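You operate a simulated robot arm through the tools that you are given. There is no shell and no other tool. Be economical: measure what you need, move in short steps, check, and stop when the job is done.

You run a simulated robot arm. Do the job below in one go: nothing can be reset, and whatever is moved stays where it is left.

JOB
Hang the white cloth on the pole, peg it and open the small clear window until it dries.
Fine: use the red peg; unlock the window first and leave it open.

It is judged by the outcome, as a careful person would: the job done as asked, and still so three seconds after it is handed in. It fails if anything else is knocked over, pushed out of place, dropped, spilled or broken. Flat cloth is picked up by pressing the open fingertips on it (5 to 10 N) and closing them slowly along it; thin cloth reads only 2 to 8 mm in the jaws.

ROBOT AND FRAMES
A 7-joint arm with a two-finger parallel gripper, fixed in place. Base frame: the origin is at the foot of the arm, x ahead of it, y to its left, z up; the work surface is at about z = 0.8. Lengths are in m, angles in rad, forces in N, time in s.
With the tool pointing down near the work surface it reaches from about 0.1 to 0.88 m from the base axis. Its first joint turns from -2.007 to 2.007 rad. Payload 3.91 kg.
Tool frame: the origin (TCP) lies between the finger pads and is the grasp point; the fingertips stand 0.03 m ahead of it; z points along the fingers, y is the line along which they close. The gripper opens to 0.11 m. The fingers are 0.02 m wide and 0.01 m thick; the gripper's body (0.048 by 0.112 m) begins 0.055 m behind the TCP.
Orientation is that of the tool frame in the base frame, as a unit quaternion [w, x, y, z]. With the fingers straight down and closing along the base's y, the tool's x points along the base's -x, its y along +y and its z along -z.

CONTROLS
- The arm moves only by the tool nudge_tool. Its arguments are lists of equal length, an entry for each row: "turn": the turn, a rotation vector about the base's x, y, z in rad, a list of three; "slide": the shift along the base's x, y, z in mm, a list of three; "grip": the opening, from 0 (shut) to 1 (fully open). In form: {"turn": [[wx, wy, wz], ...], "slide": [[dx, dy, dz], ...], "grip": [grip, ...]}. A call has 1 to 8 rows; each row shifts and turns the commanded pose from where the row before left it. Each row takes 0.2 s and may step no farther than 0.05 m and 0.15 rad from the row before; otherwise, or with a gripper value out of range, the whole call is refused. Where a pose cannot be reached the arm comes as near as it can. A force on the tool above 40 N (or 10 N above the force at the start of the call, whichever is more), or a blocked arm, ends the call early, and 0.2 s more pass. The fingers move at their own pace (about 0.153 m/s each) and stop on an object; they squeeze with about 32 N. The grip force told is the motor's: it shows also when the fingers shut on nothing. Time passes only in rows, and 0.2 s behind the last, so rows that do not move let the fingers close. The reply holds the time, the measured pose of the TCP, the force on the tool along the base axes, the opening and the grip force, in the units named above and with some noise.
- Cameras (640 x 400 px; columns grow to the right, rows downward): "scene" is fixed at [0.2195, 0.6511, 1.529]; the picture's right is [-0.62, -0.79, 0.00], its down [-0.40, 0.31, -0.86] and it looks along [0.68, -0.53, -0.51] (base axes); focal length 248 px, centre (320, 200). "wrist" rides on the gripper at [-0.036, 0, -0.057] in the tool frame; the picture's right is [0.00, -1.00, 0.00], its down [0.97, 0.00, -0.24] and it looks along [0.24, 0.00, 0.97] (tool axes); focal length 218 px, centre (320, 200). There is no depth. A picture from a camera that has moved, and an enlarged one, comes with that camera's place and axes in the base frame and with its lens.
- snapshot(camera): a new picture of that camera. No time passes.
- raise_lower(by): slides the trunk up (or, below 0, down) by that many m; the arm rides with it, the base frame stays. It gives what a move gives, with no picture.
- close_up(camera, box): a new picture of the part [left, top, right, bottom] of that camera's present view, enlarged. No time passes.
- finish_job(): hands the job in; it is judged then, once.

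Work in short steps. Places have to be worked out from the pictures, the camera data and where the tool is seen: move nearer, look again, correct. Check each grasp and each placing, and mend what went wrong. You have 120 turns and 68 pictures in all, those below and enlarged ones among them. Open the gripper and draw the arm clear of the work before you hand the job in, unless the task says otherwise; then end with one line.

The tools are called after "Call:" as a command line: name --argument value ..., lists and objects as JSON in quotes. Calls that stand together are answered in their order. nudge_tool: Moves the arm, as the interface text tells. Its arguments: {"type":"object","properties":{"turn":{"type":"array"},"slide":{"type":"array"},"grip":{"type":"array"}},"required":["turn","slide","grip"]} The other tools are called the same way: raise_lower (by) slides the trunk up or down; snapshot (camera) takes a picture; close_up (camera, box) takes an enlarged picture of a part of a camera's view; finish_job () hands the job in.

At the start:

```text
time: 0.0
tcp_pos: [0.6667, -0.0027, 1.4762]
orientation: [0.0, 0.0, 1.0, 0.0]
ft_force: [0.8, -0.4, -1.2]
width: 0.1097
finger_force: 0.0
trunk travel left (down, up): [-0.9, 0.09]
```

scene: 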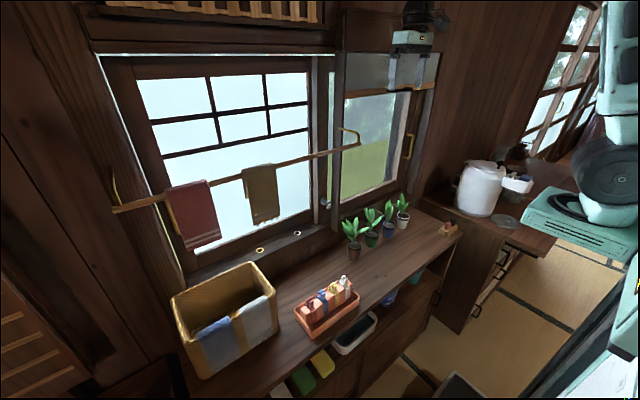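
wrist: 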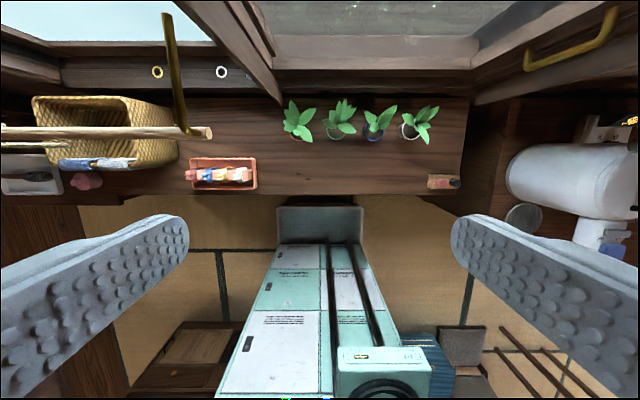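

I'll start by looking at the key regions enlarged: the basket and cloths, pegs, pole, window.

Call:
close_up --camera "scene" --box '[150, 240, 390, 390]'

Call:
close_up --camera "scene" --box '[300, 20, 480, 260]'

Call:
close_up --camera "scene" --box '[90, 110, 390, 290]'

Call:
close_up --camera "wrist" --box '[0, 0, 320, 200]'

```text
2.67 times, centred on (270, 315) of scene
camera zoom: at [0.2195, 0.6511, 1.529], right [-0.62, -0.79, 0.0], down [-0.4, 0.31, -0.86], along [0.68, -0.53, -0.51], focal length 661 px, centre (453, -107)
```

zoom: 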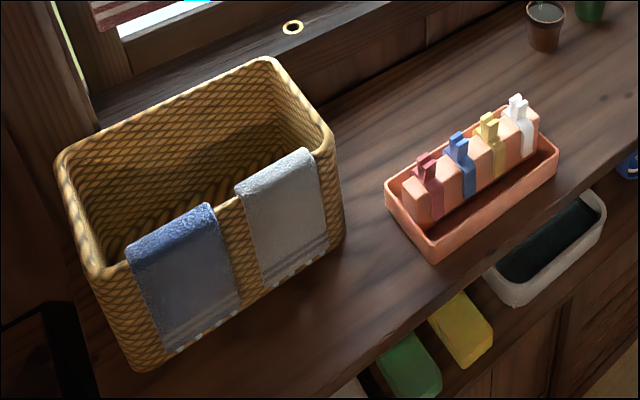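

```text
1.67 times, centred on (390, 140) of scene
camera zoom: at [0.2195, 0.6511, 1.529], right [-0.62, -0.79, 0.0], down [-0.4, 0.31, -0.86], along [0.68, -0.53, -0.51], focal length 413 px, centre (203, 300)
```

zoom: 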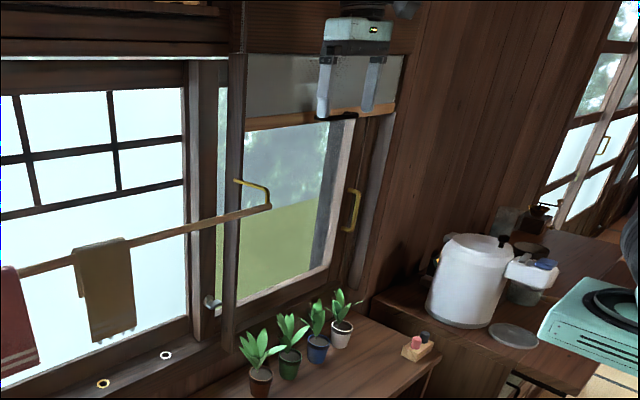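

```text
2.13 times, centred on (240, 200) of scene
camera zoom: at [0.2195, 0.6511, 1.529], right [-0.62, -0.79, 0.0], down [-0.4, 0.31, -0.86], along [0.68, -0.53, -0.51], focal length 529 px, centre (491, 200)
```

zoom: 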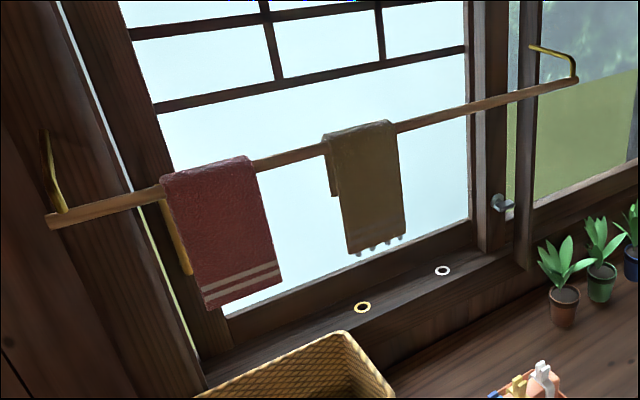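

```text
2.00 times, centred on (160, 100) of wrist
camera zoom: at [0.703, -0.0021, 1.5327], right [0.0, -1.0, 0.0], down [-0.97, 0.0, 0.24], along [-0.24, 0.0, -0.97], focal length 436 px, centre (640, 400)
```

zoom: 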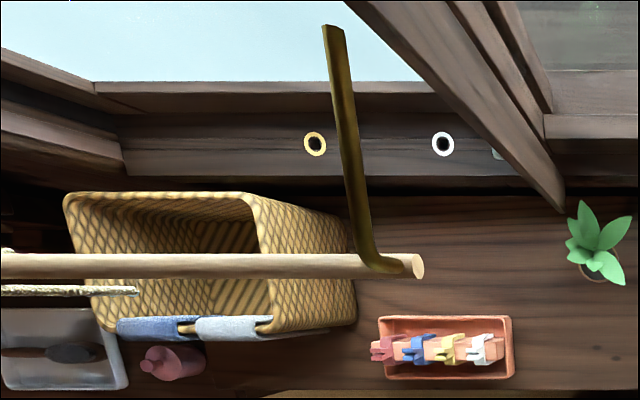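

The pole runs along y at about x=0.716, z=1.30 from y=0.11 to 0.71, with free space at y=0.12–0.39. The white cloth hangs over the basket's front rim near (0.67, 0.53, 0.96), and the red peg is near (0.62, 0.37, 0.89). I'll back off and tilt the tool forward to study the window and latch.

Call:
nudge_tool --turn '[[0, -0.15, 0], [0, -0.15, 0], [0, -0.15, 0], [0, -0.15, 0], [0, -0.15, 0], [0, -0.15, 0], [0, -0.15, 0], [0, -0.15, 0]]' --slide '[[-30, -20, 0], [-30, -20, -20], [-30, -20, -20], [-30, -20, -20], [-30, 0, -20], [-30, 0, -20], [-30, 0, -20], [0, 0, -20]]' --grip '[1, 1, 1, 1, 1, 1, 1, 1]'

Call:
snapshot --camera "wrist"

```text
time: 1.8
tcp_pos: [0.6131, -0.024, 1.4033]
orientation: [0.541, 0.006, 0.841, -0.005]
ft_force: [-0.5, 0.0, 0.1]
width: 0.11
finger_force: 0.1
out of reach, approached as far as the arm can: row 4, 5, 6, 7, 8
trunk travel left (down, up): [-0.9, 0.09]
```

```text
61 pictures are left
camera wrist: at [0.5775, -0.0248, 1.46], right [-0.01, -1.0, 0.0], down [-0.62, 0.01, -0.78], along [0.78, -0.01, -0.62], focal length 218 px, centre (320, 200)
```

wrist: 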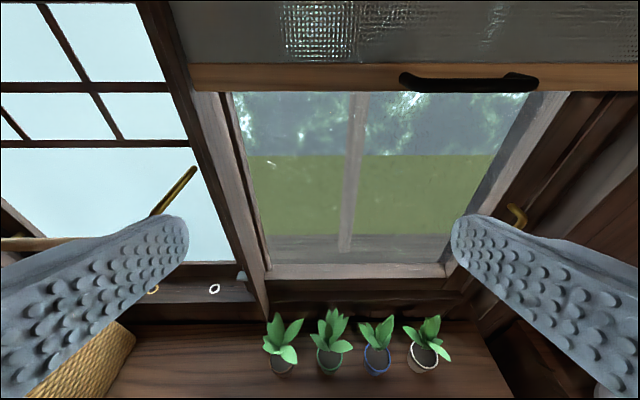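

Near the window the arm is limited by its height, so I'll lower the trunk some and look level at the window.

Call:
raise_lower --by -0.2

Call:
snapshot --camera "wrist"

Call:
snapshot --camera "scene"

```text
time: 4.0
tcp_pos: [0.6145, -0.0242, 1.2035]
orientation: [0.541, 0.003, 0.841, -0.004]
ft_force: [0.1, -0.7, 0.7]
width: 0.11
finger_force: 0.0
trunk travel left (down, up): [-0.7, 0.29]
```

```text
60 pictures are left
camera wrist: at [0.5783, -0.0246, 1.2601], right [-0.01, -1.0, 0.0], down [-0.62, 0.0, -0.78], along [0.78, -0.01, -0.62], focal length 218 px, centre (320, 200)
```

wrist: 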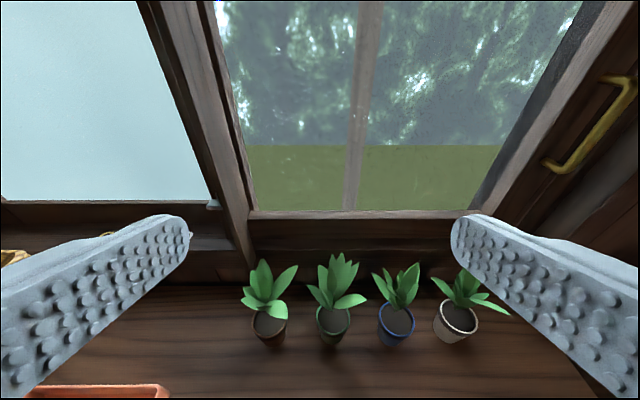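

```text
59 pictures are left
```

scene: 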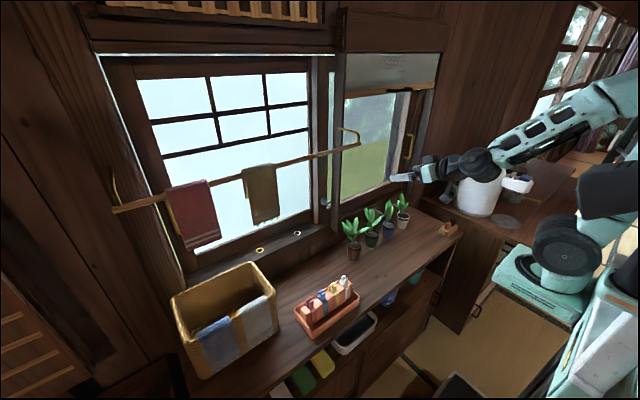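

Now a level close look at the latch and the handle.

Call:
nudge_tool --turn '[[0, -0.15, 0], [0, -0.15, 0], [0, -0.13, 0]]' --slide '[[-30, 20, -10], [-20, 20, 0], [0, 0, 0]]' --grip '[1, 1, 1]'

Call:
snapshot --camera "wrist"

```text
time: 4.8
tcp_pos: [0.616, 0.0564, 1.232]
orientation: [0.709, 0.005, 0.706, -0.004]
ft_force: [0.2, -0.1, 0.0]
width: 0.1101
finger_force: 0.1
out of reach, approached as far as the arm can: row 1, 2, 3
trunk travel left (down, up): [-0.7, 0.29]
```

```text
58 pictures are left
camera wrist: at [0.5595, 0.0567, 1.2659], right [-0.01, -1.0, 0.0], down [-0.24, 0.0, -0.97], along [0.97, -0.01, -0.24], focal length 218 px, centre (320, 200)
```

wrist: 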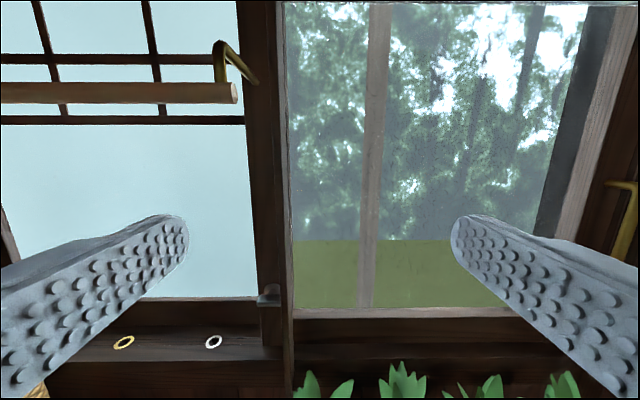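

Call:
close_up --camera "wrist" --box '[190, 240, 350, 360]'

Call:
close_up --camera "wrist" --box '[440, 100, 640, 300]'

```text
3.33 times, centred on (270, 300) of wrist
camera zoom: at [0.5595, 0.0567, 1.2659], right [-0.01, -1.0, 0.0], down [-0.24, 0.0, -0.97], along [0.97, -0.01, -0.24], focal length 728 px, centre (487, -133)
```

zoom: 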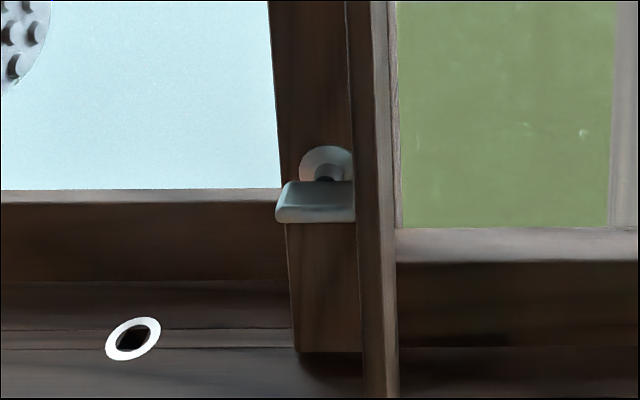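

```text
2.00 times, centred on (540, 200) of wrist
camera zoom: at [0.5595, 0.0567, 1.2659], right [-0.01, -1.0, 0.0], down [-0.24, 0.0, -0.97], along [0.97, -0.01, -0.24], focal length 436 px, centre (-120, 200)
```

zoom: 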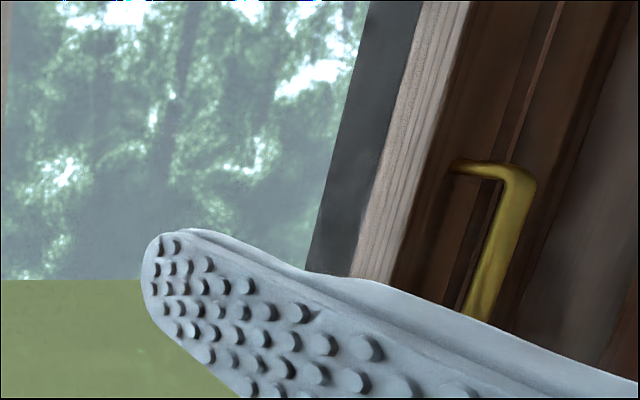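

Call:
close_up --camera "scene" --box '[300, 180, 350, 220]'

Call:
raise_lower --by -0.15

Call:
snapshot --camera "wrist"

```text
10.00 times, centred on (325, 200) of scene
camera zoom: at [0.2195, 0.6511, 1.529], right [-0.62, -0.79, 0.0], down [-0.4, 0.31, -0.86], along [0.68, -0.53, -0.51], focal length 2478 px, centre (270, 200)
```

zoom: 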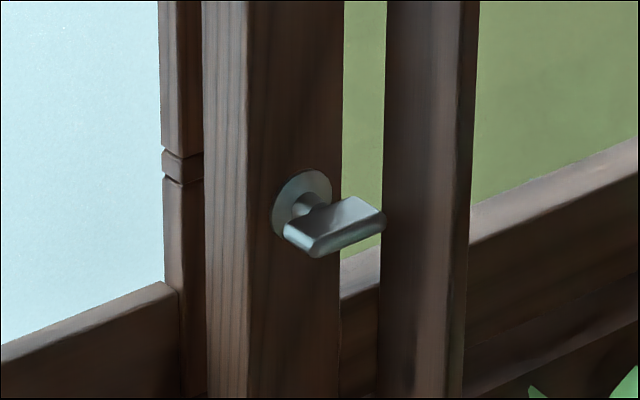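

```text
time: 6.5
tcp_pos: [0.6173, 0.0573, 1.0807]
orientation: [0.707, 0.004, 0.707, -0.004]
ft_force: [0.0, -0.4, -0.8]
width: 0.11
finger_force: 0.1
trunk travel left (down, up): [-0.55, 0.44]
```

```text
54 pictures are left
camera wrist: at [0.56, 0.0568, 1.1159], right [-0.01, -1.0, 0.0], down [-0.24, 0.0, -0.97], along [0.97, -0.01, -0.24], focal length 218 px, centre (320, 200)
```

wrist: 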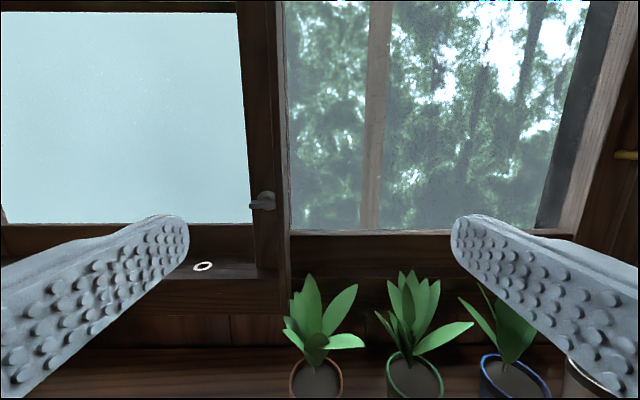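

The latch is a turn-knob on the clear sash's left stile at about (0.85, 0.13, 1.035), its bar level now. I'll get closer, in line with it, to see its shape.

Call:
nudge_tool --turn '[[0, 0, 0], [0, 0, 0], [0, 0, 0], [0, 0, 0]]' --slide '[[30, 30, 0], [30, 30, 0], [30, 30, 0], [0, 0, 0]]' --grip '[1, 1, 1, 1]'

Call:
snapshot --camera "wrist"

```text
time: 7.5
tcp_pos: [0.7049, 0.1462, 1.0803]
orientation: [0.708, 0.004, 0.706, -0.004]
ft_force: [0.1, -0.8, -0.4]
width: 0.1102
finger_force: 0.0
trunk travel left (down, up): [-0.55, 0.44]
```

```text
53 pictures are left
camera wrist: at [0.649, 0.1465, 1.1163], right [-0.01, -1.0, 0.0], down [-0.24, 0.0, -0.97], along [0.97, -0.01, -0.24], focal length 218 px, centre (320, 200)
```

wrist: 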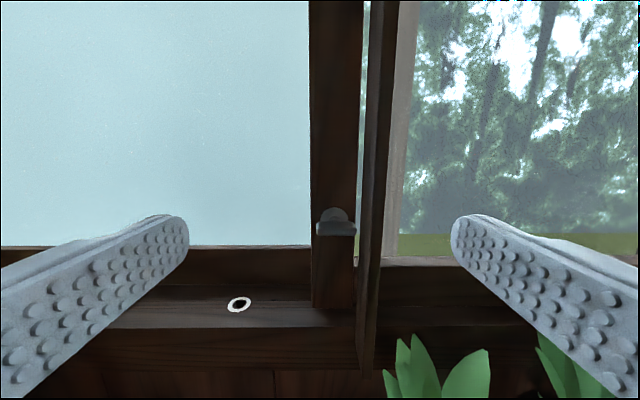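

Call:
close_up --camera "wrist" --box '[280, 170, 400, 290]'

```text
3.33 times, centred on (340, 230) of wrist
camera zoom: at [0.649, 0.1465, 1.1163], right [-0.01, -1.0, 0.0], down [-0.24, 0.0, -0.97], along [0.97, -0.01, -0.24], focal length 728 px, centre (253, 100)
```

zoom: 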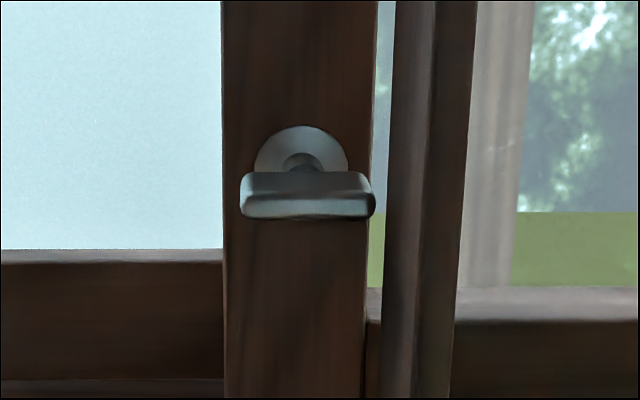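

The latch is a symmetric 4 cm T-bar, axis along x at (y 0.129, z 1.036), bar front x≈0.838. I'll roll the gripper so that the fingers close vertically around it, and line up.

Call:
nudge_tool --turn '[[-0.15, 0, 0], [-0.15, 0, 0], [-0.15, 0, 0], [-0.15, 0, 0], [-0.15, 0, 0], [-0.15, 0, 0], [-0.15, 0, 0], [-0.15, 0, 0]]' --slide '[[0, -2, -5], [0, -2, -5], [0, -2, -5], [0, -2, -5], [0, -2, -5], [0, -2, -5], [0, -2, -5], [0, -2, -5]]' --grip '[0.6, 0.6, 0.6, 0.6, 0.6, 0.6, 0.6, 0.6]'

Call:
nudge_tool --turn '[[-0.15, 0, 0], [-0.15, 0, 0], [-0.07, 0, 0], [0, 0, 0]]' --slide '[[0, 0, -4], [0, 0, 0], [0, 0, 0], [0, 0, 0]]' --grip '[0.6, 0.6, 0.6, 0.6]'

Call:
snapshot --camera "wrist"

```text
time: 9.3
tcp_pos: [0.7074, 0.1314, 1.0389]
orientation: [0.586, -0.397, 0.58, -0.404]
ft_force: [-1.2, 0.9, -0.3]
width: 0.0659
finger_force: 0.1
trunk travel left (down, up): [-0.55, 0.44]
```

```text
time: 10.3
tcp_pos: [0.7069, 0.1311, 1.0356]
orientation: [0.503, -0.498, 0.497, -0.502]
ft_force: [-0.4, 0.3, 1.5]
width: 0.0658
finger_force: 0.1
trunk travel left (down, up): [-0.55, 0.44]
```

```text
51 pictures are left
camera wrist: at [0.6505, 0.1664, 1.0353], right [-0.01, 0.0, 1.0], down [-0.24, -0.97, 0.0], along [0.97, -0.24, 0.01], focal length 218 px, centre (320, 200)
```

wrist: 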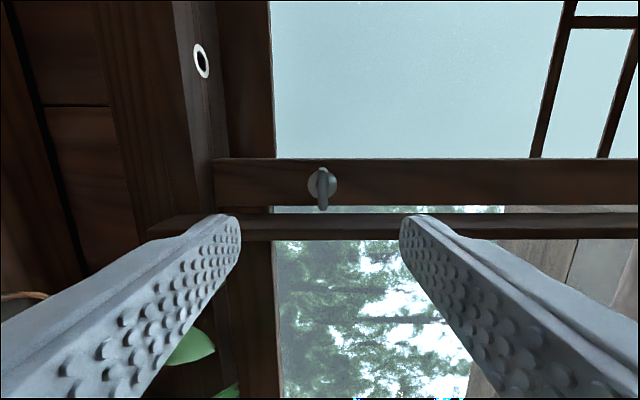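

The bar lies midway between the fingers. I'll advance 125 mm and close.

Call:
nudge_tool --turn '[[0, 0, 0], [0, 0, 0], [0, 0, 0], [0, 0, 0], [0, 0, 0]]' --slide '[[40, -2, 2], [40, 0, 0], [30, 0, 0], [15, 0, 0], [0, 0, 0]]' --grip '[0.6, 0.6, 0.6, 0.6, 0.6]'

Call:
nudge_tool --turn '[[0, 0, 0], [0, 0, 0], [0, 0, 0]]' --slide '[[0, 0, 0], [0, 0, 0], [0, 0, 0]]' --grip '[0.3, 0, 0]'

```text
time: 11.5
tcp_pos: [0.8323, 0.1283, 1.0375]
orientation: [0.503, -0.498, 0.497, -0.502]
ft_force: [-0.1, 0.2, -0.4]
width: 0.0657
finger_force: 0.0
trunk travel left (down, up): [-0.55, 0.44]
```

```text
time: 12.3
tcp_pos: [0.8325, 0.1287, 1.0387]
orientation: [0.505, -0.496, 0.496, -0.503]
ft_force: [6.4, 0.7, 17.4]
width: 0.0091
finger_force: 45.0
trunk travel left (down, up): [-0.55, 0.44]
```

The bar is held (9 mm). I'll turn it gently clockwise (about +x) and watch the forces.

Call:
nudge_tool --turn '[[0.1, 0, 0], [0.15, 0, 0], [0.15, 0, 0]]' --slide '[[0, 0, 1.5], [0, 0, 0], [0, 0, 0]]' --grip '[0, 0, 0]'

```text
time: 13.1
tcp_pos: [0.8341, 0.1285, 1.0395]
orientation: [0.594, -0.386, 0.586, -0.393]
ft_force: [19.0, 1.5, 19.2]
width: 0.009
finger_force: 44.8
trunk travel left (down, up): [-0.55, 0.44]
```

It turns freely enough. I follow small offsets and keep turning.

Call:
nudge_tool --turn '[[0.15, 0, 0], [0.15, 0, 0], [0.15, 0, 0], [0.15, 0, 0]]' --slide '[[2, 0, 1], [0, 0, 0], [0, 0, 0], [0, 0, 0]]' --grip '[0, 0, 0, 0]'

```text
time: 14.1
tcp_pos: [0.8325, 0.1297, 1.0386]
orientation: [0.679, -0.196, 0.678, -0.201]
ft_force: [-1.5, -1.4, -2.9]
width: 0.0091
finger_force: 44.9
trunk travel left (down, up): [-0.55, 0.44]
```

Call:
nudge_tool --turn '[[0.15, 0, 0], [0.15, 0, 0], [0.15, 0, 0], [0.11, 0, 0], [0, 0, 0]]' --slide '[[0, 0, 0], [0, 0, 0], [0, 0, 0], [0, 0, 0], [0, 0, 0]]' --grip '[0, 0, 0, 0, 0]'

Call:
close_up --camera "scene" --box '[285, 170, 365, 220]'

```text
time: 15.3
tcp_pos: [0.8331, 0.1291, 1.0387]
orientation: [0.707, 0.001, 0.708, -0.006]
ft_force: [-14.6, 3.8, -18.3]
width: 0.0088
finger_force: 45.1
trunk travel left (down, up): [-0.55, 0.44]
```

```text
8.00 times, centred on (325, 195) of scene
camera zoom: at [0.2195, 0.6511, 1.529], right [-0.62, -0.79, 0.0], down [-0.4, 0.31, -0.86], along [0.68, -0.53, -0.51], focal length 1982 px, centre (280, 240)
```

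zoom: 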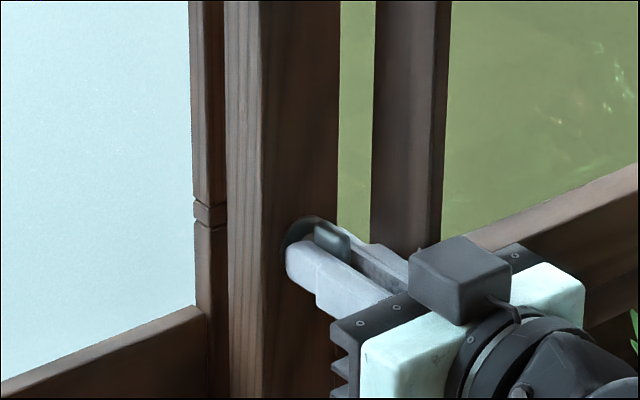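

The bar is now upright. I'll release with a small opening and draw back.

Call:
nudge_tool --turn '[[0, 0, 0], [0, 0, 0], [0, 0, 0], [0, 0, 0], [0, 0, 0]]' --slide '[[0, 0, 0], [0, 0, 0], [-20, 0, 0], [-50, 0, 0], [-50, 0, 0]]' --grip '[0.22, 0.22, 0.22, 0.22, 0.22]'

Call:
snapshot --camera "wrist"

```text
time: 16.5
tcp_pos: [0.7094, 0.1224, 1.0404]
orientation: [0.708, 0.002, 0.706, -0.009]
ft_force: [0.5, -1.2, -0.7]
width: 0.0242
finger_force: 0.0
trunk travel left (down, up): [-0.55, 0.44]
```

```text
49 pictures are left
camera wrist: at [0.6543, 0.1233, 1.0769], right [-0.01, -1.0, 0.01], down [-0.24, -0.01, -0.97], along [0.97, -0.02, -0.24], focal length 218 px, centre (320, 200)
```

wrist: 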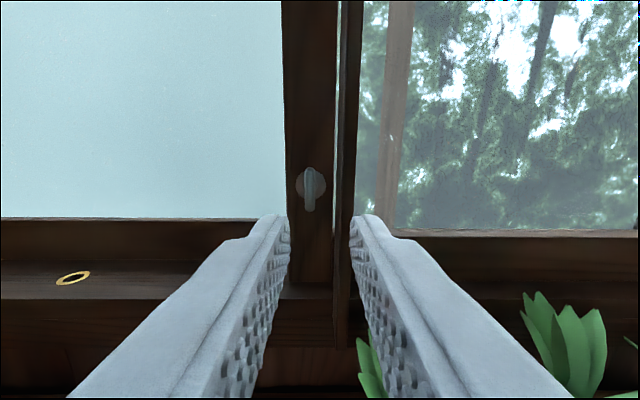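

Unlocked. Now I'll move over to the brass handle and look.

Call:
nudge_tool --turn '[[0, 0, 0], [0, 0, 0], [0, 0, 0], [0, 0, 0], [0, 0, 0], [0, 0, 0], [0, 0, 0], [0, 0, 0]]' --slide '[[-20, -40, 15], [-20, -40, 20], [0, -45, 20], [0, -45, 20], [0, -45, 20], [0, -45, 20], [0, -45, 0], [0, -45, 0]]' --grip '[0.6, 0.6, 0.6, 0.6, 0.6, 0.6, 0.6, 0.6]'

Call:
snapshot --camera "wrist"

```text
time: 18.3
tcp_pos: [0.6829, -0.1322, 1.1695]
orientation: [0.706, 0.005, 0.708, -0.012]
ft_force: [-1.0, 0.8, 0.3]
width: 0.0661
finger_force: 0.1
out of reach, approached as far as the arm can: row 5, 6, 7, 8
trunk travel left (down, up): [-0.55, 0.44]
```

```text
48 pictures are left
camera wrist: at [0.6272, -0.1307, 1.206], right [-0.03, -1.0, 0.01], down [-0.24, 0.0, -0.97], along [0.97, -0.03, -0.24], focal length 218 px, centre (320, 200)
```

wrist: 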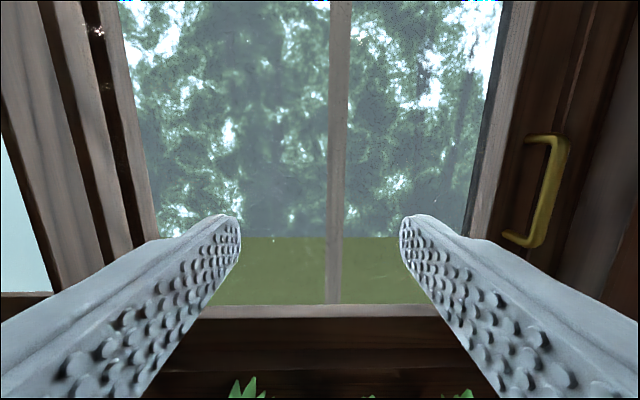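

Call:
close_up --camera "wrist" --box '[440, 0, 640, 300]'

Call:
close_up --camera "scene" --box '[320, 20, 460, 220]'

```text
1.33 times, centred on (540, 150) of wrist
camera zoom: at [0.6272, -0.1307, 1.206], right [-0.03, -1.0, 0.01], down [-0.24, 0.0, -0.97], along [0.97, -0.03, -0.24], focal length 291 px, centre (27, 267)
```

zoom: 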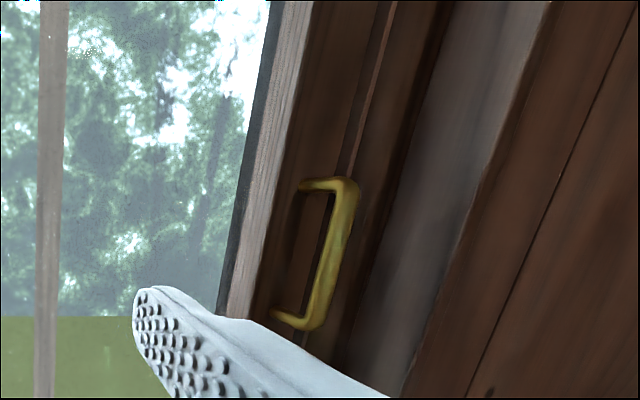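

```text
2.00 times, centred on (390, 120) of scene
camera zoom: at [0.2195, 0.6511, 1.529], right [-0.62, -0.79, 0.0], down [-0.4, 0.31, -0.86], along [0.68, -0.53, -0.51], focal length 496 px, centre (180, 360)
```

zoom: 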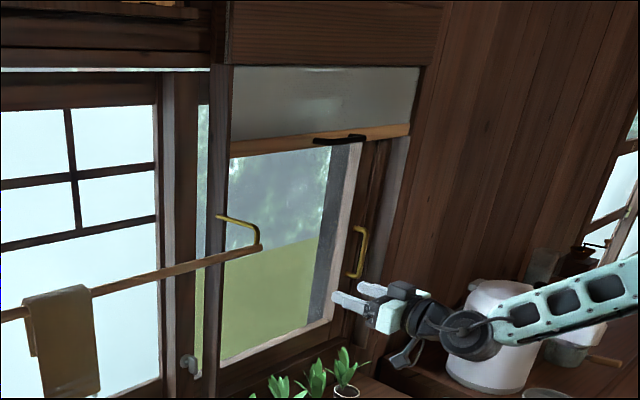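

The handle bar stands at about (0.828, −0.353, z 1.11–1.21), and the clear sash appears to slide left behind the post. I'll yaw the tool toward the handle and move sideways.

Call:
nudge_tool --turn '[[0, 0, -0.1], [0, 0, -0.1], [0, 0, -0.1], [0, 0, -0.1], [0, 0, 0], [0, 0, 0]]' --slide '[[0, 0, 0], [0, 0, 0], [0, 0, 0], [0, 0, 0], [0, 0, 0], [0, 0, 0]]' --grip '[0.6, 0.6, 0.6, 0.6, 0.6, 0.6]'

```text
time: 19.7
tcp_pos: [0.6864, -0.1312, 1.1689]
orientation: [0.692, 0.141, 0.692, -0.149]
ft_force: [-0.7, -0.5, 0.4]
width: 0.0657
finger_force: 0.0
trunk travel left (down, up): [-0.55, 0.44]
```

Call:
nudge_tool --turn '[[0, 0, 0], [0, 0, 0], [0, 0, 0], [0, 0, 0], [0, 0, 0], [0, 0, 0]]' --slide '[[0, -40, 0], [0, -40, 0], [0, -40, 0], [0, -40, 0], [0, -30, 0], [0, 0, 0]]' --grip '[0.6, 0.6, 0.6, 0.6, 0.6, 0.6]'

Call:
snapshot --camera "wrist"

```text
time: 21.1
tcp_pos: [0.6897, -0.3231, 1.1685]
orientation: [0.692, 0.139, 0.692, -0.148]
ft_force: [-0.2, 0.2, -0.7]
width: 0.066
finger_force: 0.1
trunk travel left (down, up): [-0.55, 0.44]
```

```text
45 pictures are left
camera wrist: at [0.6369, -0.2999, 1.2051], right [-0.4, -0.92, 0.01], down [-0.22, 0.09, -0.97], along [0.89, -0.39, -0.24], focal length 218 px, centre (320, 200)
```

wrist: 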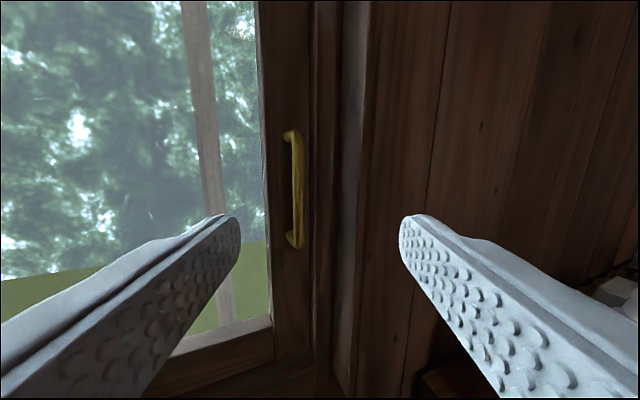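

Call:
nudge_tool --turn '[[0, 0, 0], [0, 0, 0], [0, 0, 0], [0, 0, 0]]' --slide '[[30, 0, 0], [30, -12, 0], [20, -11, 0], [0, 0, 0]]' --grip '[0.4, 0.4, 0.4, 0.4]'

Call:
snapshot --camera "wrist"

```text
time: 22.1
tcp_pos: [0.7667, -0.3447, 1.1688]
orientation: [0.691, 0.144, 0.693, -0.15]
ft_force: [0.4, -0.4, -0.1]
width: 0.0441
finger_force: 0.0
trunk travel left (down, up): [-0.55, 0.44]
```

```text
44 pictures are left
camera wrist: at [0.7157, -0.321, 1.2046], right [-0.4, -0.91, 0.01], down [-0.22, 0.09, -0.97], along [0.89, -0.4, -0.24], focal length 218 px, centre (320, 200)
```

wrist: 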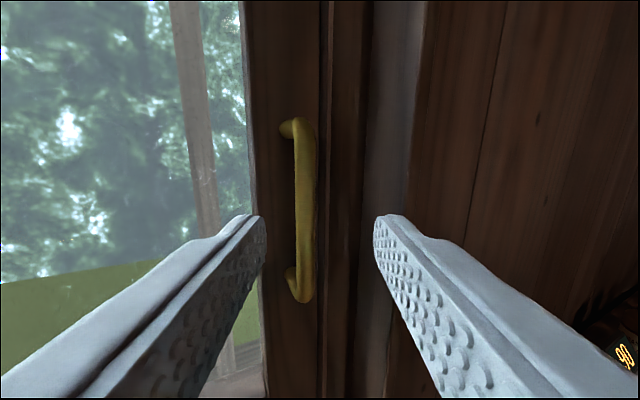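

Call:
nudge_tool --turn '[[0, 0, 0], [0, 0, 0], [0, 0, 0]]' --slide '[[20, 0, 0], [28, -11, 0], [0, 0, 0]]' --grip '[0.4, 0.4, 0.4]'

Call:
nudge_tool --turn '[[0, 0, 0], [0, 0, 0], [0, 0, 0]]' --slide '[[0, 0, 0], [0, 0, 0], [0, 0, 0]]' --grip '[0, 0, 0]'

```text
time: 22.9
tcp_pos: [0.7916, -0.3507, 1.1785]
orientation: [0.691, 0.142, 0.693, -0.15]
ft_force: [0.1, 0.8, -0.5]
width: 0.044
finger_force: 0.0
out of reach, approached as far as the arm can: row 2
trunk travel left (down, up): [-0.55, 0.44]
```

```text
time: 23.7
tcp_pos: [0.7906, -0.3516, 1.1791]
orientation: [0.691, 0.143, 0.693, -0.15]
ft_force: [0.5, -0.2, -0.3]
width: 0.0
finger_force: 32.1
trunk travel left (down, up): [-0.55, 0.44]
```

The arm's reach ends 25 mm short at this height. I'll back off slightly, lower the trunk and raise the tool to compensate.

Call:
nudge_tool --turn '[[0, 0, 0], [0, 0, 0]]' --slide '[[-30, 5, 0], [0, 0, 0]]' --grip '[0.4, 0.4]'

Call:
raise_lower --by -0.12

Call:
nudge_tool --turn '[[0, 0, 0], [0, 0, 0], [0, 0, 0], [0, 0, 0]]' --slide '[[0, 0, 40], [0, 0, 40], [0, 0, 25], [0, 0, 0]]' --grip '[0.4, 0.4, 0.4, 0.4]'

Call:
snapshot --camera "scene"

```text
time: 24.3
tcp_pos: [0.762, -0.347, 1.1794]
orientation: [0.692, 0.14, 0.692, -0.148]
ft_force: [-0.8, -0.9, -0.1]
width: 0.0438
finger_force: 0.1
trunk travel left (down, up): [-0.55, 0.44]
```

```text
time: 25.8
tcp_pos: [0.7619, -0.3473, 1.0595]
orientation: [0.692, 0.141, 0.692, -0.148]
ft_force: [0.6, 0.2, -0.7]
width: 0.0438
finger_force: 0.0
trunk travel left (down, up): [-0.43, 0.56]
```

```text
time: 26.8
tcp_pos: [0.7631, -0.3478, 1.1629]
orientation: [0.692, 0.141, 0.692, -0.149]
ft_force: [0.7, 0.3, 1.0]
width: 0.0441
finger_force: 0.1
trunk travel left (down, up): [-0.43, 0.56]
```

```text
43 pictures are left
```

scene: 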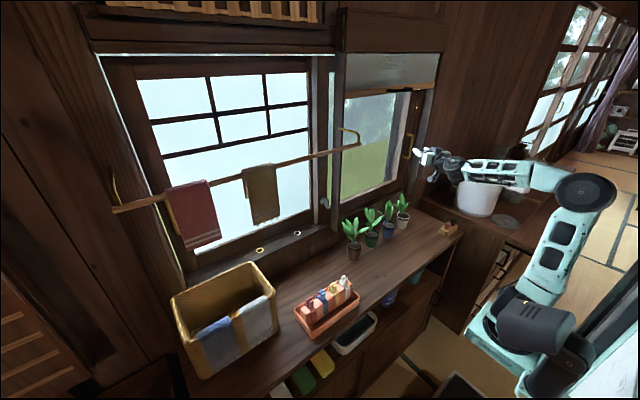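

Call:
nudge_tool --turn '[[0, 0, 0], [0, 0, 0], [0, 0, 0]]' --slide '[[28, -2, 0], [24, -6, 0], [0, 0, 0]]' --grip '[0.4, 0.4, 0.4]'

Call:
snapshot --camera "wrist"

```text
time: 27.6
tcp_pos: [0.8134, -0.3563, 1.1611]
orientation: [0.692, 0.141, 0.692, -0.148]
ft_force: [-0.5, 0.7, 0.3]
width: 0.044
finger_force: 0.0
trunk travel left (down, up): [-0.43, 0.56]
```

```text
42 pictures are left
camera wrist: at [0.7616, -0.3342, 1.1972], right [-0.4, -0.92, 0.01], down [-0.22, 0.09, -0.97], along [0.89, -0.39, -0.24], focal length 218 px, centre (320, 200)
```

wrist: 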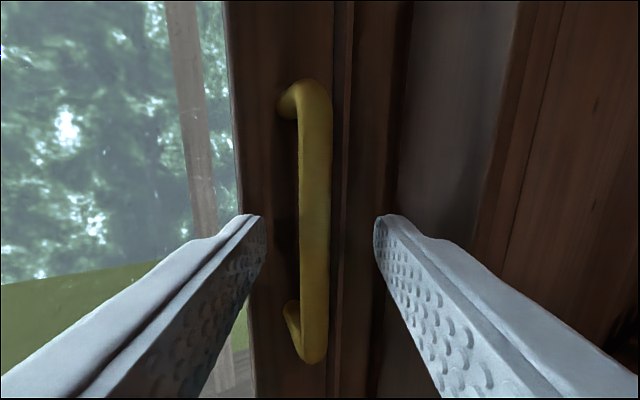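

Lower trunk solved it: the bar is right between the fingers. Close on it.

Call:
nudge_tool --turn '[[0, 0, 0], [0, 0, 0], [0, 0, 0]]' --slide '[[0, 0, 0], [0, 0, 0], [0, 0, 0]]' --grip '[0, 0, 0]'

Call:
nudge_tool --turn '[[0, 0, 0], [0, 0, 0]]' --slide '[[0, 8, 0], [0, 8, 0]]' --grip '[0, 0]'

```text
time: 28.4
tcp_pos: [0.8134, -0.3552, 1.1601]
orientation: [0.692, 0.14, 0.692, -0.148]
ft_force: [7.3, 6.8, 1.1]
width: 0.012
finger_force: 44.6
trunk travel left (down, up): [-0.43, 0.56]
```

```text
time: 29.0
tcp_pos: [0.8135, -0.342, 1.1614]
orientation: [0.691, 0.142, 0.694, -0.148]
ft_force: [-4.2, -0.4, -14.4]
width: 0.0117
finger_force: 45.3
trunk travel left (down, up): [-0.43, 0.56]
```

It slides to the left with almost no resistance. Continue.

Call:
nudge_tool --turn '[[0, 0, 0], [0, 0, 0], [0, 0, 0], [0, 0, 0], [0, 0, 0]]' --slide '[[0, 15, 0], [0, 20, 0], [0, 20, 0], [0, 20, 0], [0, 20, 0]]' --grip '[0, 0, 0, 0, 0]'

Call:
snapshot --camera "scene"

```text
time: 30.2
tcp_pos: [0.815, -0.2402, 1.1641]
orientation: [0.692, 0.139, 0.694, -0.145]
ft_force: [-20.5, 5.2, -26.5]
width: 0.0118
finger_force: 44.9
trunk travel left (down, up): [-0.43, 0.56]
```

```text
41 pictures are left
```

scene: 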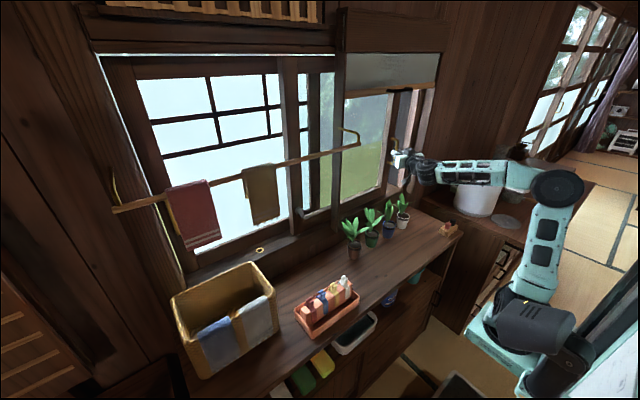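

The sash slides left smoothly. I'll ease the offset and continue to about y=−0.02.

Call:
nudge_tool --turn '[[0, 0, 0], [0, 0, 0], [0, 0, 0], [0, 0, 0], [0, 0, 0], [0, 0, 0]]' --slide '[[-1, 10, -3], [0, 20, 0], [0, 20, 0], [0, 20, 0], [0, 20, 0], [0, 20, 0]]' --grip '[0, 0, 0, 0, 0, 0]'

Call:
nudge_tool --turn '[[0, 0, 0], [0, 0, 0], [0, 0, 0], [0, 0, 0], [0, 0, 0], [0, 0, 0]]' --slide '[[0, 20, 0], [0, 20, 0], [0, 20, 0], [0, 20, 0], [0, 20, 0], [0, 10, 0]]' --grip '[0, 0, 0, 0, 0, 0]'

Call:
snapshot --camera "scene"

```text
time: 31.6
tcp_pos: [0.7884, -0.1458, 1.1664]
orientation: [0.692, 0.14, 0.693, -0.147]
ft_force: [0.3, 0.2, -0.5]
width: 0.0
finger_force: 37.3
out of reach, approached as far as the arm can: row 3, 4, 5, 6
trunk travel left (down, up): [-0.43, 0.56]
```

```text
time: 33.0
tcp_pos: [0.7699, -0.0558, 1.1688]
orientation: [0.692, 0.14, 0.692, -0.148]
ft_force: [0.9, -0.2, -0.3]
width: 0.0
finger_force: 38.3
out of reach, approached as far as the arm can: row 1, 2, 3
trunk travel left (down, up): [-0.43, 0.56]
```

```text
40 pictures are left
```

scene: 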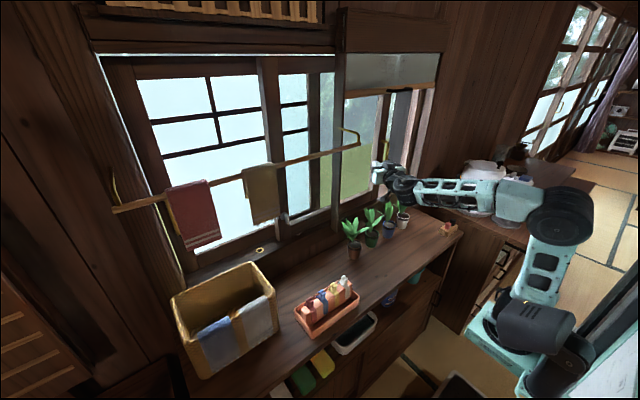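

The tool slipped off the handle when its yaw limited reach; the sash is about halfway. I'll back away, undo most of the yaw, and look.

Call:
nudge_tool --turn '[[0, 0, 0], [0, 0, 0.1], [0, 0, 0.15], [0, 0, 0.15], [0, 0, 0]]' --slide '[[-40, 0, 0], [-20, -20, 0], [0, -20, 0], [0, -20, 0], [0, 0, 0]]' --grip '[0, 0.4, 0.4, 0.4, 0.4]'

Call:
snapshot --camera "wrist"

```text
time: 34.2
tcp_pos: [0.7087, -0.1154, 1.1671]
orientation: [0.707, 0.0, 0.707, -0.007]
ft_force: [-0.4, -0.1, 0.0]
width: 0.0442
finger_force: 0.1
trunk travel left (down, up): [-0.43, 0.56]
```

```text
39 pictures are left
camera wrist: at [0.6524, -0.1147, 1.2034], right [-0.01, -1.0, 0.01], down [-0.24, -0.01, -0.97], along [0.97, -0.01, -0.24], focal length 218 px, centre (320, 200)
```

wrist: 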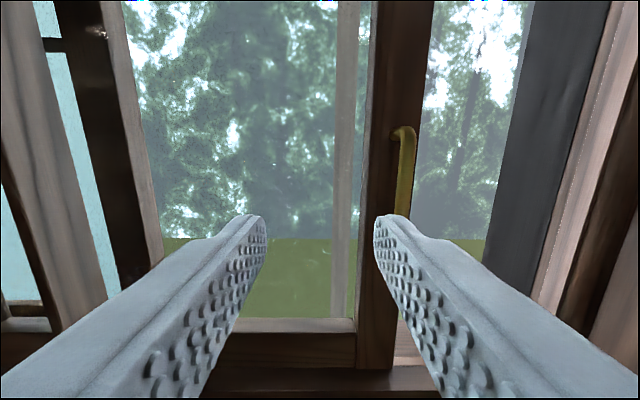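

The handle is now at about y=−0.187. I'll line up and re-grip it with the tool pointing straight ahead.

Call:
nudge_tool --turn '[[0, 0, 0], [0, 0, 0], [0, 0, 0], [0, 0, 0], [0, 0, 0], [0, 0, 0]]' --slide '[[0, -40, 0], [0, -32, 0], [35, 0, 0], [35, 0, 0], [34, 0, 0], [0, 0, 0]]' --grip '[0.4, 0.4, 0.4, 0.4, 0.4, 0.4]'

Call:
snapshot --camera "wrist"

```text
time: 35.6
tcp_pos: [0.8235, -0.1768, 1.1746]
orientation: [0.708, 0.0, 0.706, -0.008]
ft_force: [0.3, 0.5, 0.2]
width: 0.0439
finger_force: 0.0
out of reach, approached as far as the arm can: row 2
trunk travel left (down, up): [-0.43, 0.56]
```

```text
38 pictures are left
camera wrist: at [0.767, -0.1752, 1.2099], right [-0.01, -1.0, 0.01], down [-0.24, -0.01, -0.97], along [0.97, -0.01, -0.24], focal length 218 px, centre (320, 200)
```

wrist: 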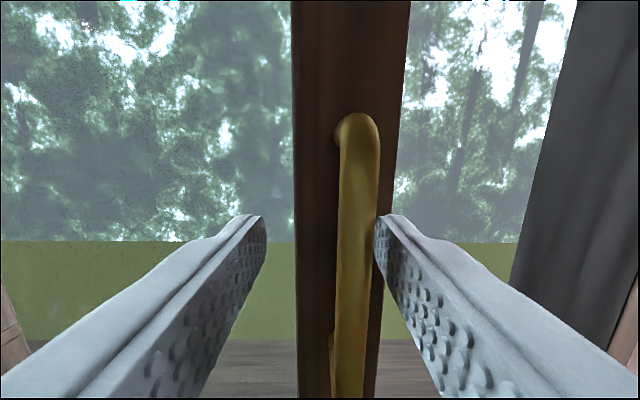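

Call:
nudge_tool --turn '[[0, 0, 0], [0, 0, 0], [0, 0, 0], [0, 0, 0]]' --slide '[[0, -4, 0], [0, 0, 0], [0, 0, 0], [0, 0, 0]]' --grip '[0.4, 0, 0, 0]'

Call:
nudge_tool --turn '[[0, 0, 0], [0, 0, 0], [0, 0, 0], [0, 0, 0]]' --slide '[[0, 10, 0], [0, 20, 0], [0, 20, 0], [0, 0, 0]]' --grip '[0, 0, 0, 0]'

```text
time: 36.6
tcp_pos: [0.8222, -0.1787, 1.1743]
orientation: [0.708, 0.001, 0.707, -0.008]
ft_force: [2.2, 2.5, 2.2]
width: 0.0115
finger_force: 45.5
trunk travel left (down, up): [-0.43, 0.56]
```

```text
time: 37.6
tcp_pos: [0.8237, -0.1285, 1.1737]
orientation: [0.708, 0.0, 0.706, -0.008]
ft_force: [-13.0, 3.1, 6.8]
width: 0.0118
finger_force: 44.3
trunk travel left (down, up): [-0.43, 0.56]
```

Call:
nudge_tool --turn '[[0, 0, 0], [0, 0, 0], [0, 0, 0], [0, 0, 0], [0, 0, 0], [0, 0, 0]]' --slide '[[-1, 20, 1], [0, 20, 0], [0, 20, 0], [0, 20, 0], [0, 20, 0], [0, 0, 0]]' --grip '[0, 0, 0, 0, 0, 0]'

Call:
snapshot --camera "scene"

```text
time: 39.0
tcp_pos: [0.7974, -0.0471, 1.1771]
orientation: [0.708, -0.003, 0.706, -0.007]
ft_force: [-38.3, 3.5, -2.6]
width: 0.0001
finger_force: 38.2
out of reach, approached as far as the arm can: row 2, 3, 4, 5
trunk travel left (down, up): [-0.43, 0.56]
```

```text
37 pictures are left
```

scene: 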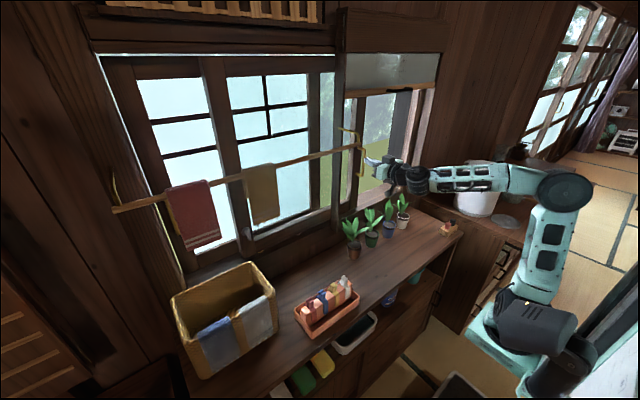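

The sash is now mostly open; the fingers slipped off and press on the bar, so I retreat straight back and look.

Call:
nudge_tool --turn '[[0, 0, 0], [0, 0, 0], [0, 0, 0], [0, 0, 0]]' --slide '[[-20, 0, 0], [-40, 0, 0], [-40, 0, 0], [0, 0, 0]]' --grip '[0, 0, 0.4, 0.4]'

Call:
snapshot --camera "wrist"

```text
time: 40.0
tcp_pos: [0.6982, -0.0501, 1.1744]
orientation: [0.707, 0.0, 0.707, -0.008]
ft_force: [1.2, 0.1, 0.4]
width: 0.044
finger_force: 0.0
trunk travel left (down, up): [-0.43, 0.56]
```

```text
36 pictures are left
camera wrist: at [0.6411, -0.0493, 1.2109], right [-0.01, -1.0, 0.01], down [-0.24, -0.01, -0.97], along [0.97, -0.01, -0.24], focal length 218 px, centre (320, 200)
```

wrist: 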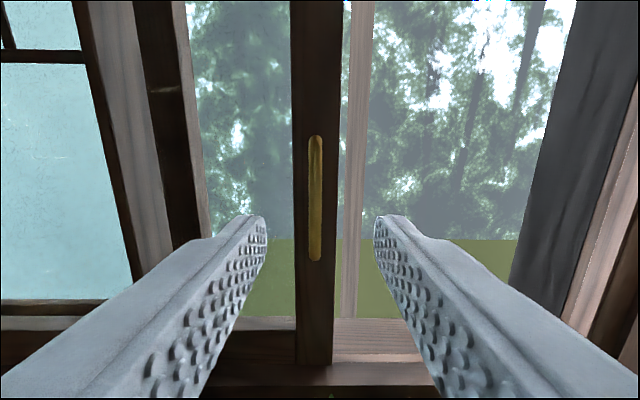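

The window is open about 31 cm of some 40. I'll raise the trunk for better reach here, re-grip and open it the rest.

Call:
raise_lower --by 0.15

Call:
nudge_tool --turn '[[0, 0, 0], [0, 0, 0], [0, 0, 0], [0, 0, 0], [0, 0, 0]]' --slide '[[0, 0, -40], [0, 0, -45], [0, 0, -45], [0, 0, -40], [0, 0, 0]]' --grip '[0.4, 0.4, 0.4, 0.4, 0.4]'

Call:
nudge_tool --turn '[[0, 0, 0], [0, 0, 0], [0, 0, 0], [0, 0, 0]]' --slide '[[40, 1, 0], [40, 0, 0], [37, 0, 0], [0, 0, 0]]' --grip '[0.4, 0.4, 0.4, 0.4]'

```text
time: 41.8
tcp_pos: [0.6973, -0.0482, 1.3259]
orientation: [0.708, 0.0, 0.706, -0.009]
ft_force: [0.6, 0.1, -0.8]
width: 0.0438
finger_force: 0.0
trunk travel left (down, up): [-0.58, 0.41]
```

```text
time: 43.0
tcp_pos: [0.6998, -0.0475, 1.156]
orientation: [0.708, 0.0, 0.706, -0.008]
ft_force: [0.6, 0.1, -1.0]
width: 0.0442
finger_force: 0.0
trunk travel left (down, up): [-0.58, 0.41]
```

```text
time: 44.0
tcp_pos: [0.8184, -0.0425, 1.1564]
orientation: [0.707, 0.004, 0.707, -0.011]
ft_force: [0.0, 0.3, 0.6]
width: 0.0438
finger_force: 0.1
out of reach, approached as far as the arm can: row 3
trunk travel left (down, up): [-0.58, 0.41]
```

Call:
nudge_tool --turn '[[0, 0, 0], [0, 0, 0], [0, 0, 0]]' --slide '[[0, 0, 0], [0, 0, 0], [0, 0, 0]]' --grip '[0, 0, 0]'

Call:
nudge_tool --turn '[[0, 0, 0], [0, 0, 0], [0, 0, 0], [0, 0, 0]]' --slide '[[0, 15, 0], [0, 15, 0], [0, 15, 0], [0, 15, 0]]' --grip '[0, 0, 0, 0]'

```text
time: 44.8
tcp_pos: [0.8179, -0.0434, 1.1566]
orientation: [0.707, 0.005, 0.707, -0.01]
ft_force: [2.5, -1.1, 0.3]
width: 0.0118
finger_force: 45.0
trunk travel left (down, up): [-0.58, 0.41]
```

```text
time: 45.8
tcp_pos: [0.818, 0.0175, 1.1566]
orientation: [0.708, -0.001, 0.706, -0.007]
ft_force: [35.2, 3.7, 5.4]
width: 0.0116
finger_force: 44.7
trunk travel left (down, up): [-0.58, 0.41]
```

The handle is at y≈0.017, so the opening is about 37 cm, nearly full. Release and retreat.

Call:
nudge_tool --turn '[[0, 0, 0], [0, 0, 0], [0, 0, 0], [0, 0, 0], [0, 0, 0], [0, 0, 0]]' --slide '[[2, 0, 0], [0, 0, 0], [-40, -3, 0], [-50, 0, 0], [-50, 0, 0], [0, 0, 0]]' --grip '[0.25, 0.25, 0.25, 0.25, 0.25, 0.25]'

Call:
snapshot --camera "scene"

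```text
time: 47.2
tcp_pos: [0.6781, 0.0131, 1.1611]
orientation: [0.708, 0.001, 0.706, -0.008]
ft_force: [0.4, -0.4, -1.0]
width: 0.0278
finger_force: 0.1
trunk travel left (down, up): [-0.58, 0.41]
```

```text
35 pictures are left
```

scene: 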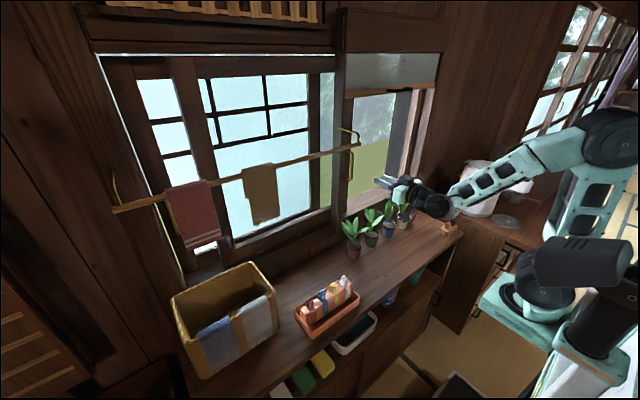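

The window is open. Now the cloth: it hangs under the pole, so I'll approach with the tool tilted forward-down. First move in front of the basket and look.

Call:
nudge_tool --turn '[[0, 0.1, 0], [0, 0.15, 0], [0, 0.15, 0], [0, 0.15, 0], [0, 0.15, 0], [0, 0, 0], [0, 0, 0], [0, 0, 0]]' --slide '[[-40, 20, 0], [-40, 30, 0], [-40, 40, 0], [-30, 40, 0], [-20, 45, 0], [0, 45, 0], [0, 45, 0], [0, 45, 0]]' --grip '[0.6, 0.6, 0.6, 0.6, 0.6, 0.6, 0.6, 0.6]'

Call:
nudge_tool --turn '[[0, 0, 0], [0, 0, 0], [0, 0, 0], [0, 0, 0], [0, 0, 0], [0, 0, 0]]' --slide '[[0, 45, 0], [0, 45, 0], [0, 45, 0], [0, 45, 0], [0, 25, 0], [0, 0, 0]]' --grip '[1, 1, 1, 1, 1, 1]'

Call:
snapshot --camera "wrist"

```text
refused: row 3 steps farther than a row can; nothing moved
```

```text
time: 48.6
tcp_pos: [0.6782, 0.2196, 1.1567]
orientation: [0.708, 0.001, 0.706, -0.009]
ft_force: [0.0, 0.1, -0.3]
width: 0.1098
finger_force: 0.0
trunk travel left (down, up): [-0.58, 0.41]
```

```text
34 pictures are left
camera wrist: at [0.6219, 0.2195, 1.192], right [-0.01, -1.0, 0.01], down [-0.24, -0.01, -0.97], along [0.97, -0.01, -0.24], focal length 218 px, centre (320, 200)
```

wrist: 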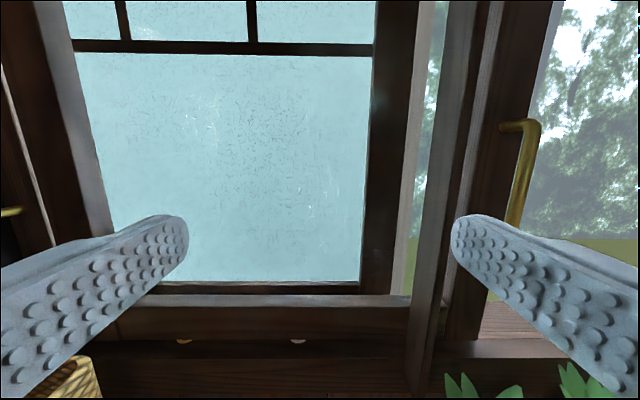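

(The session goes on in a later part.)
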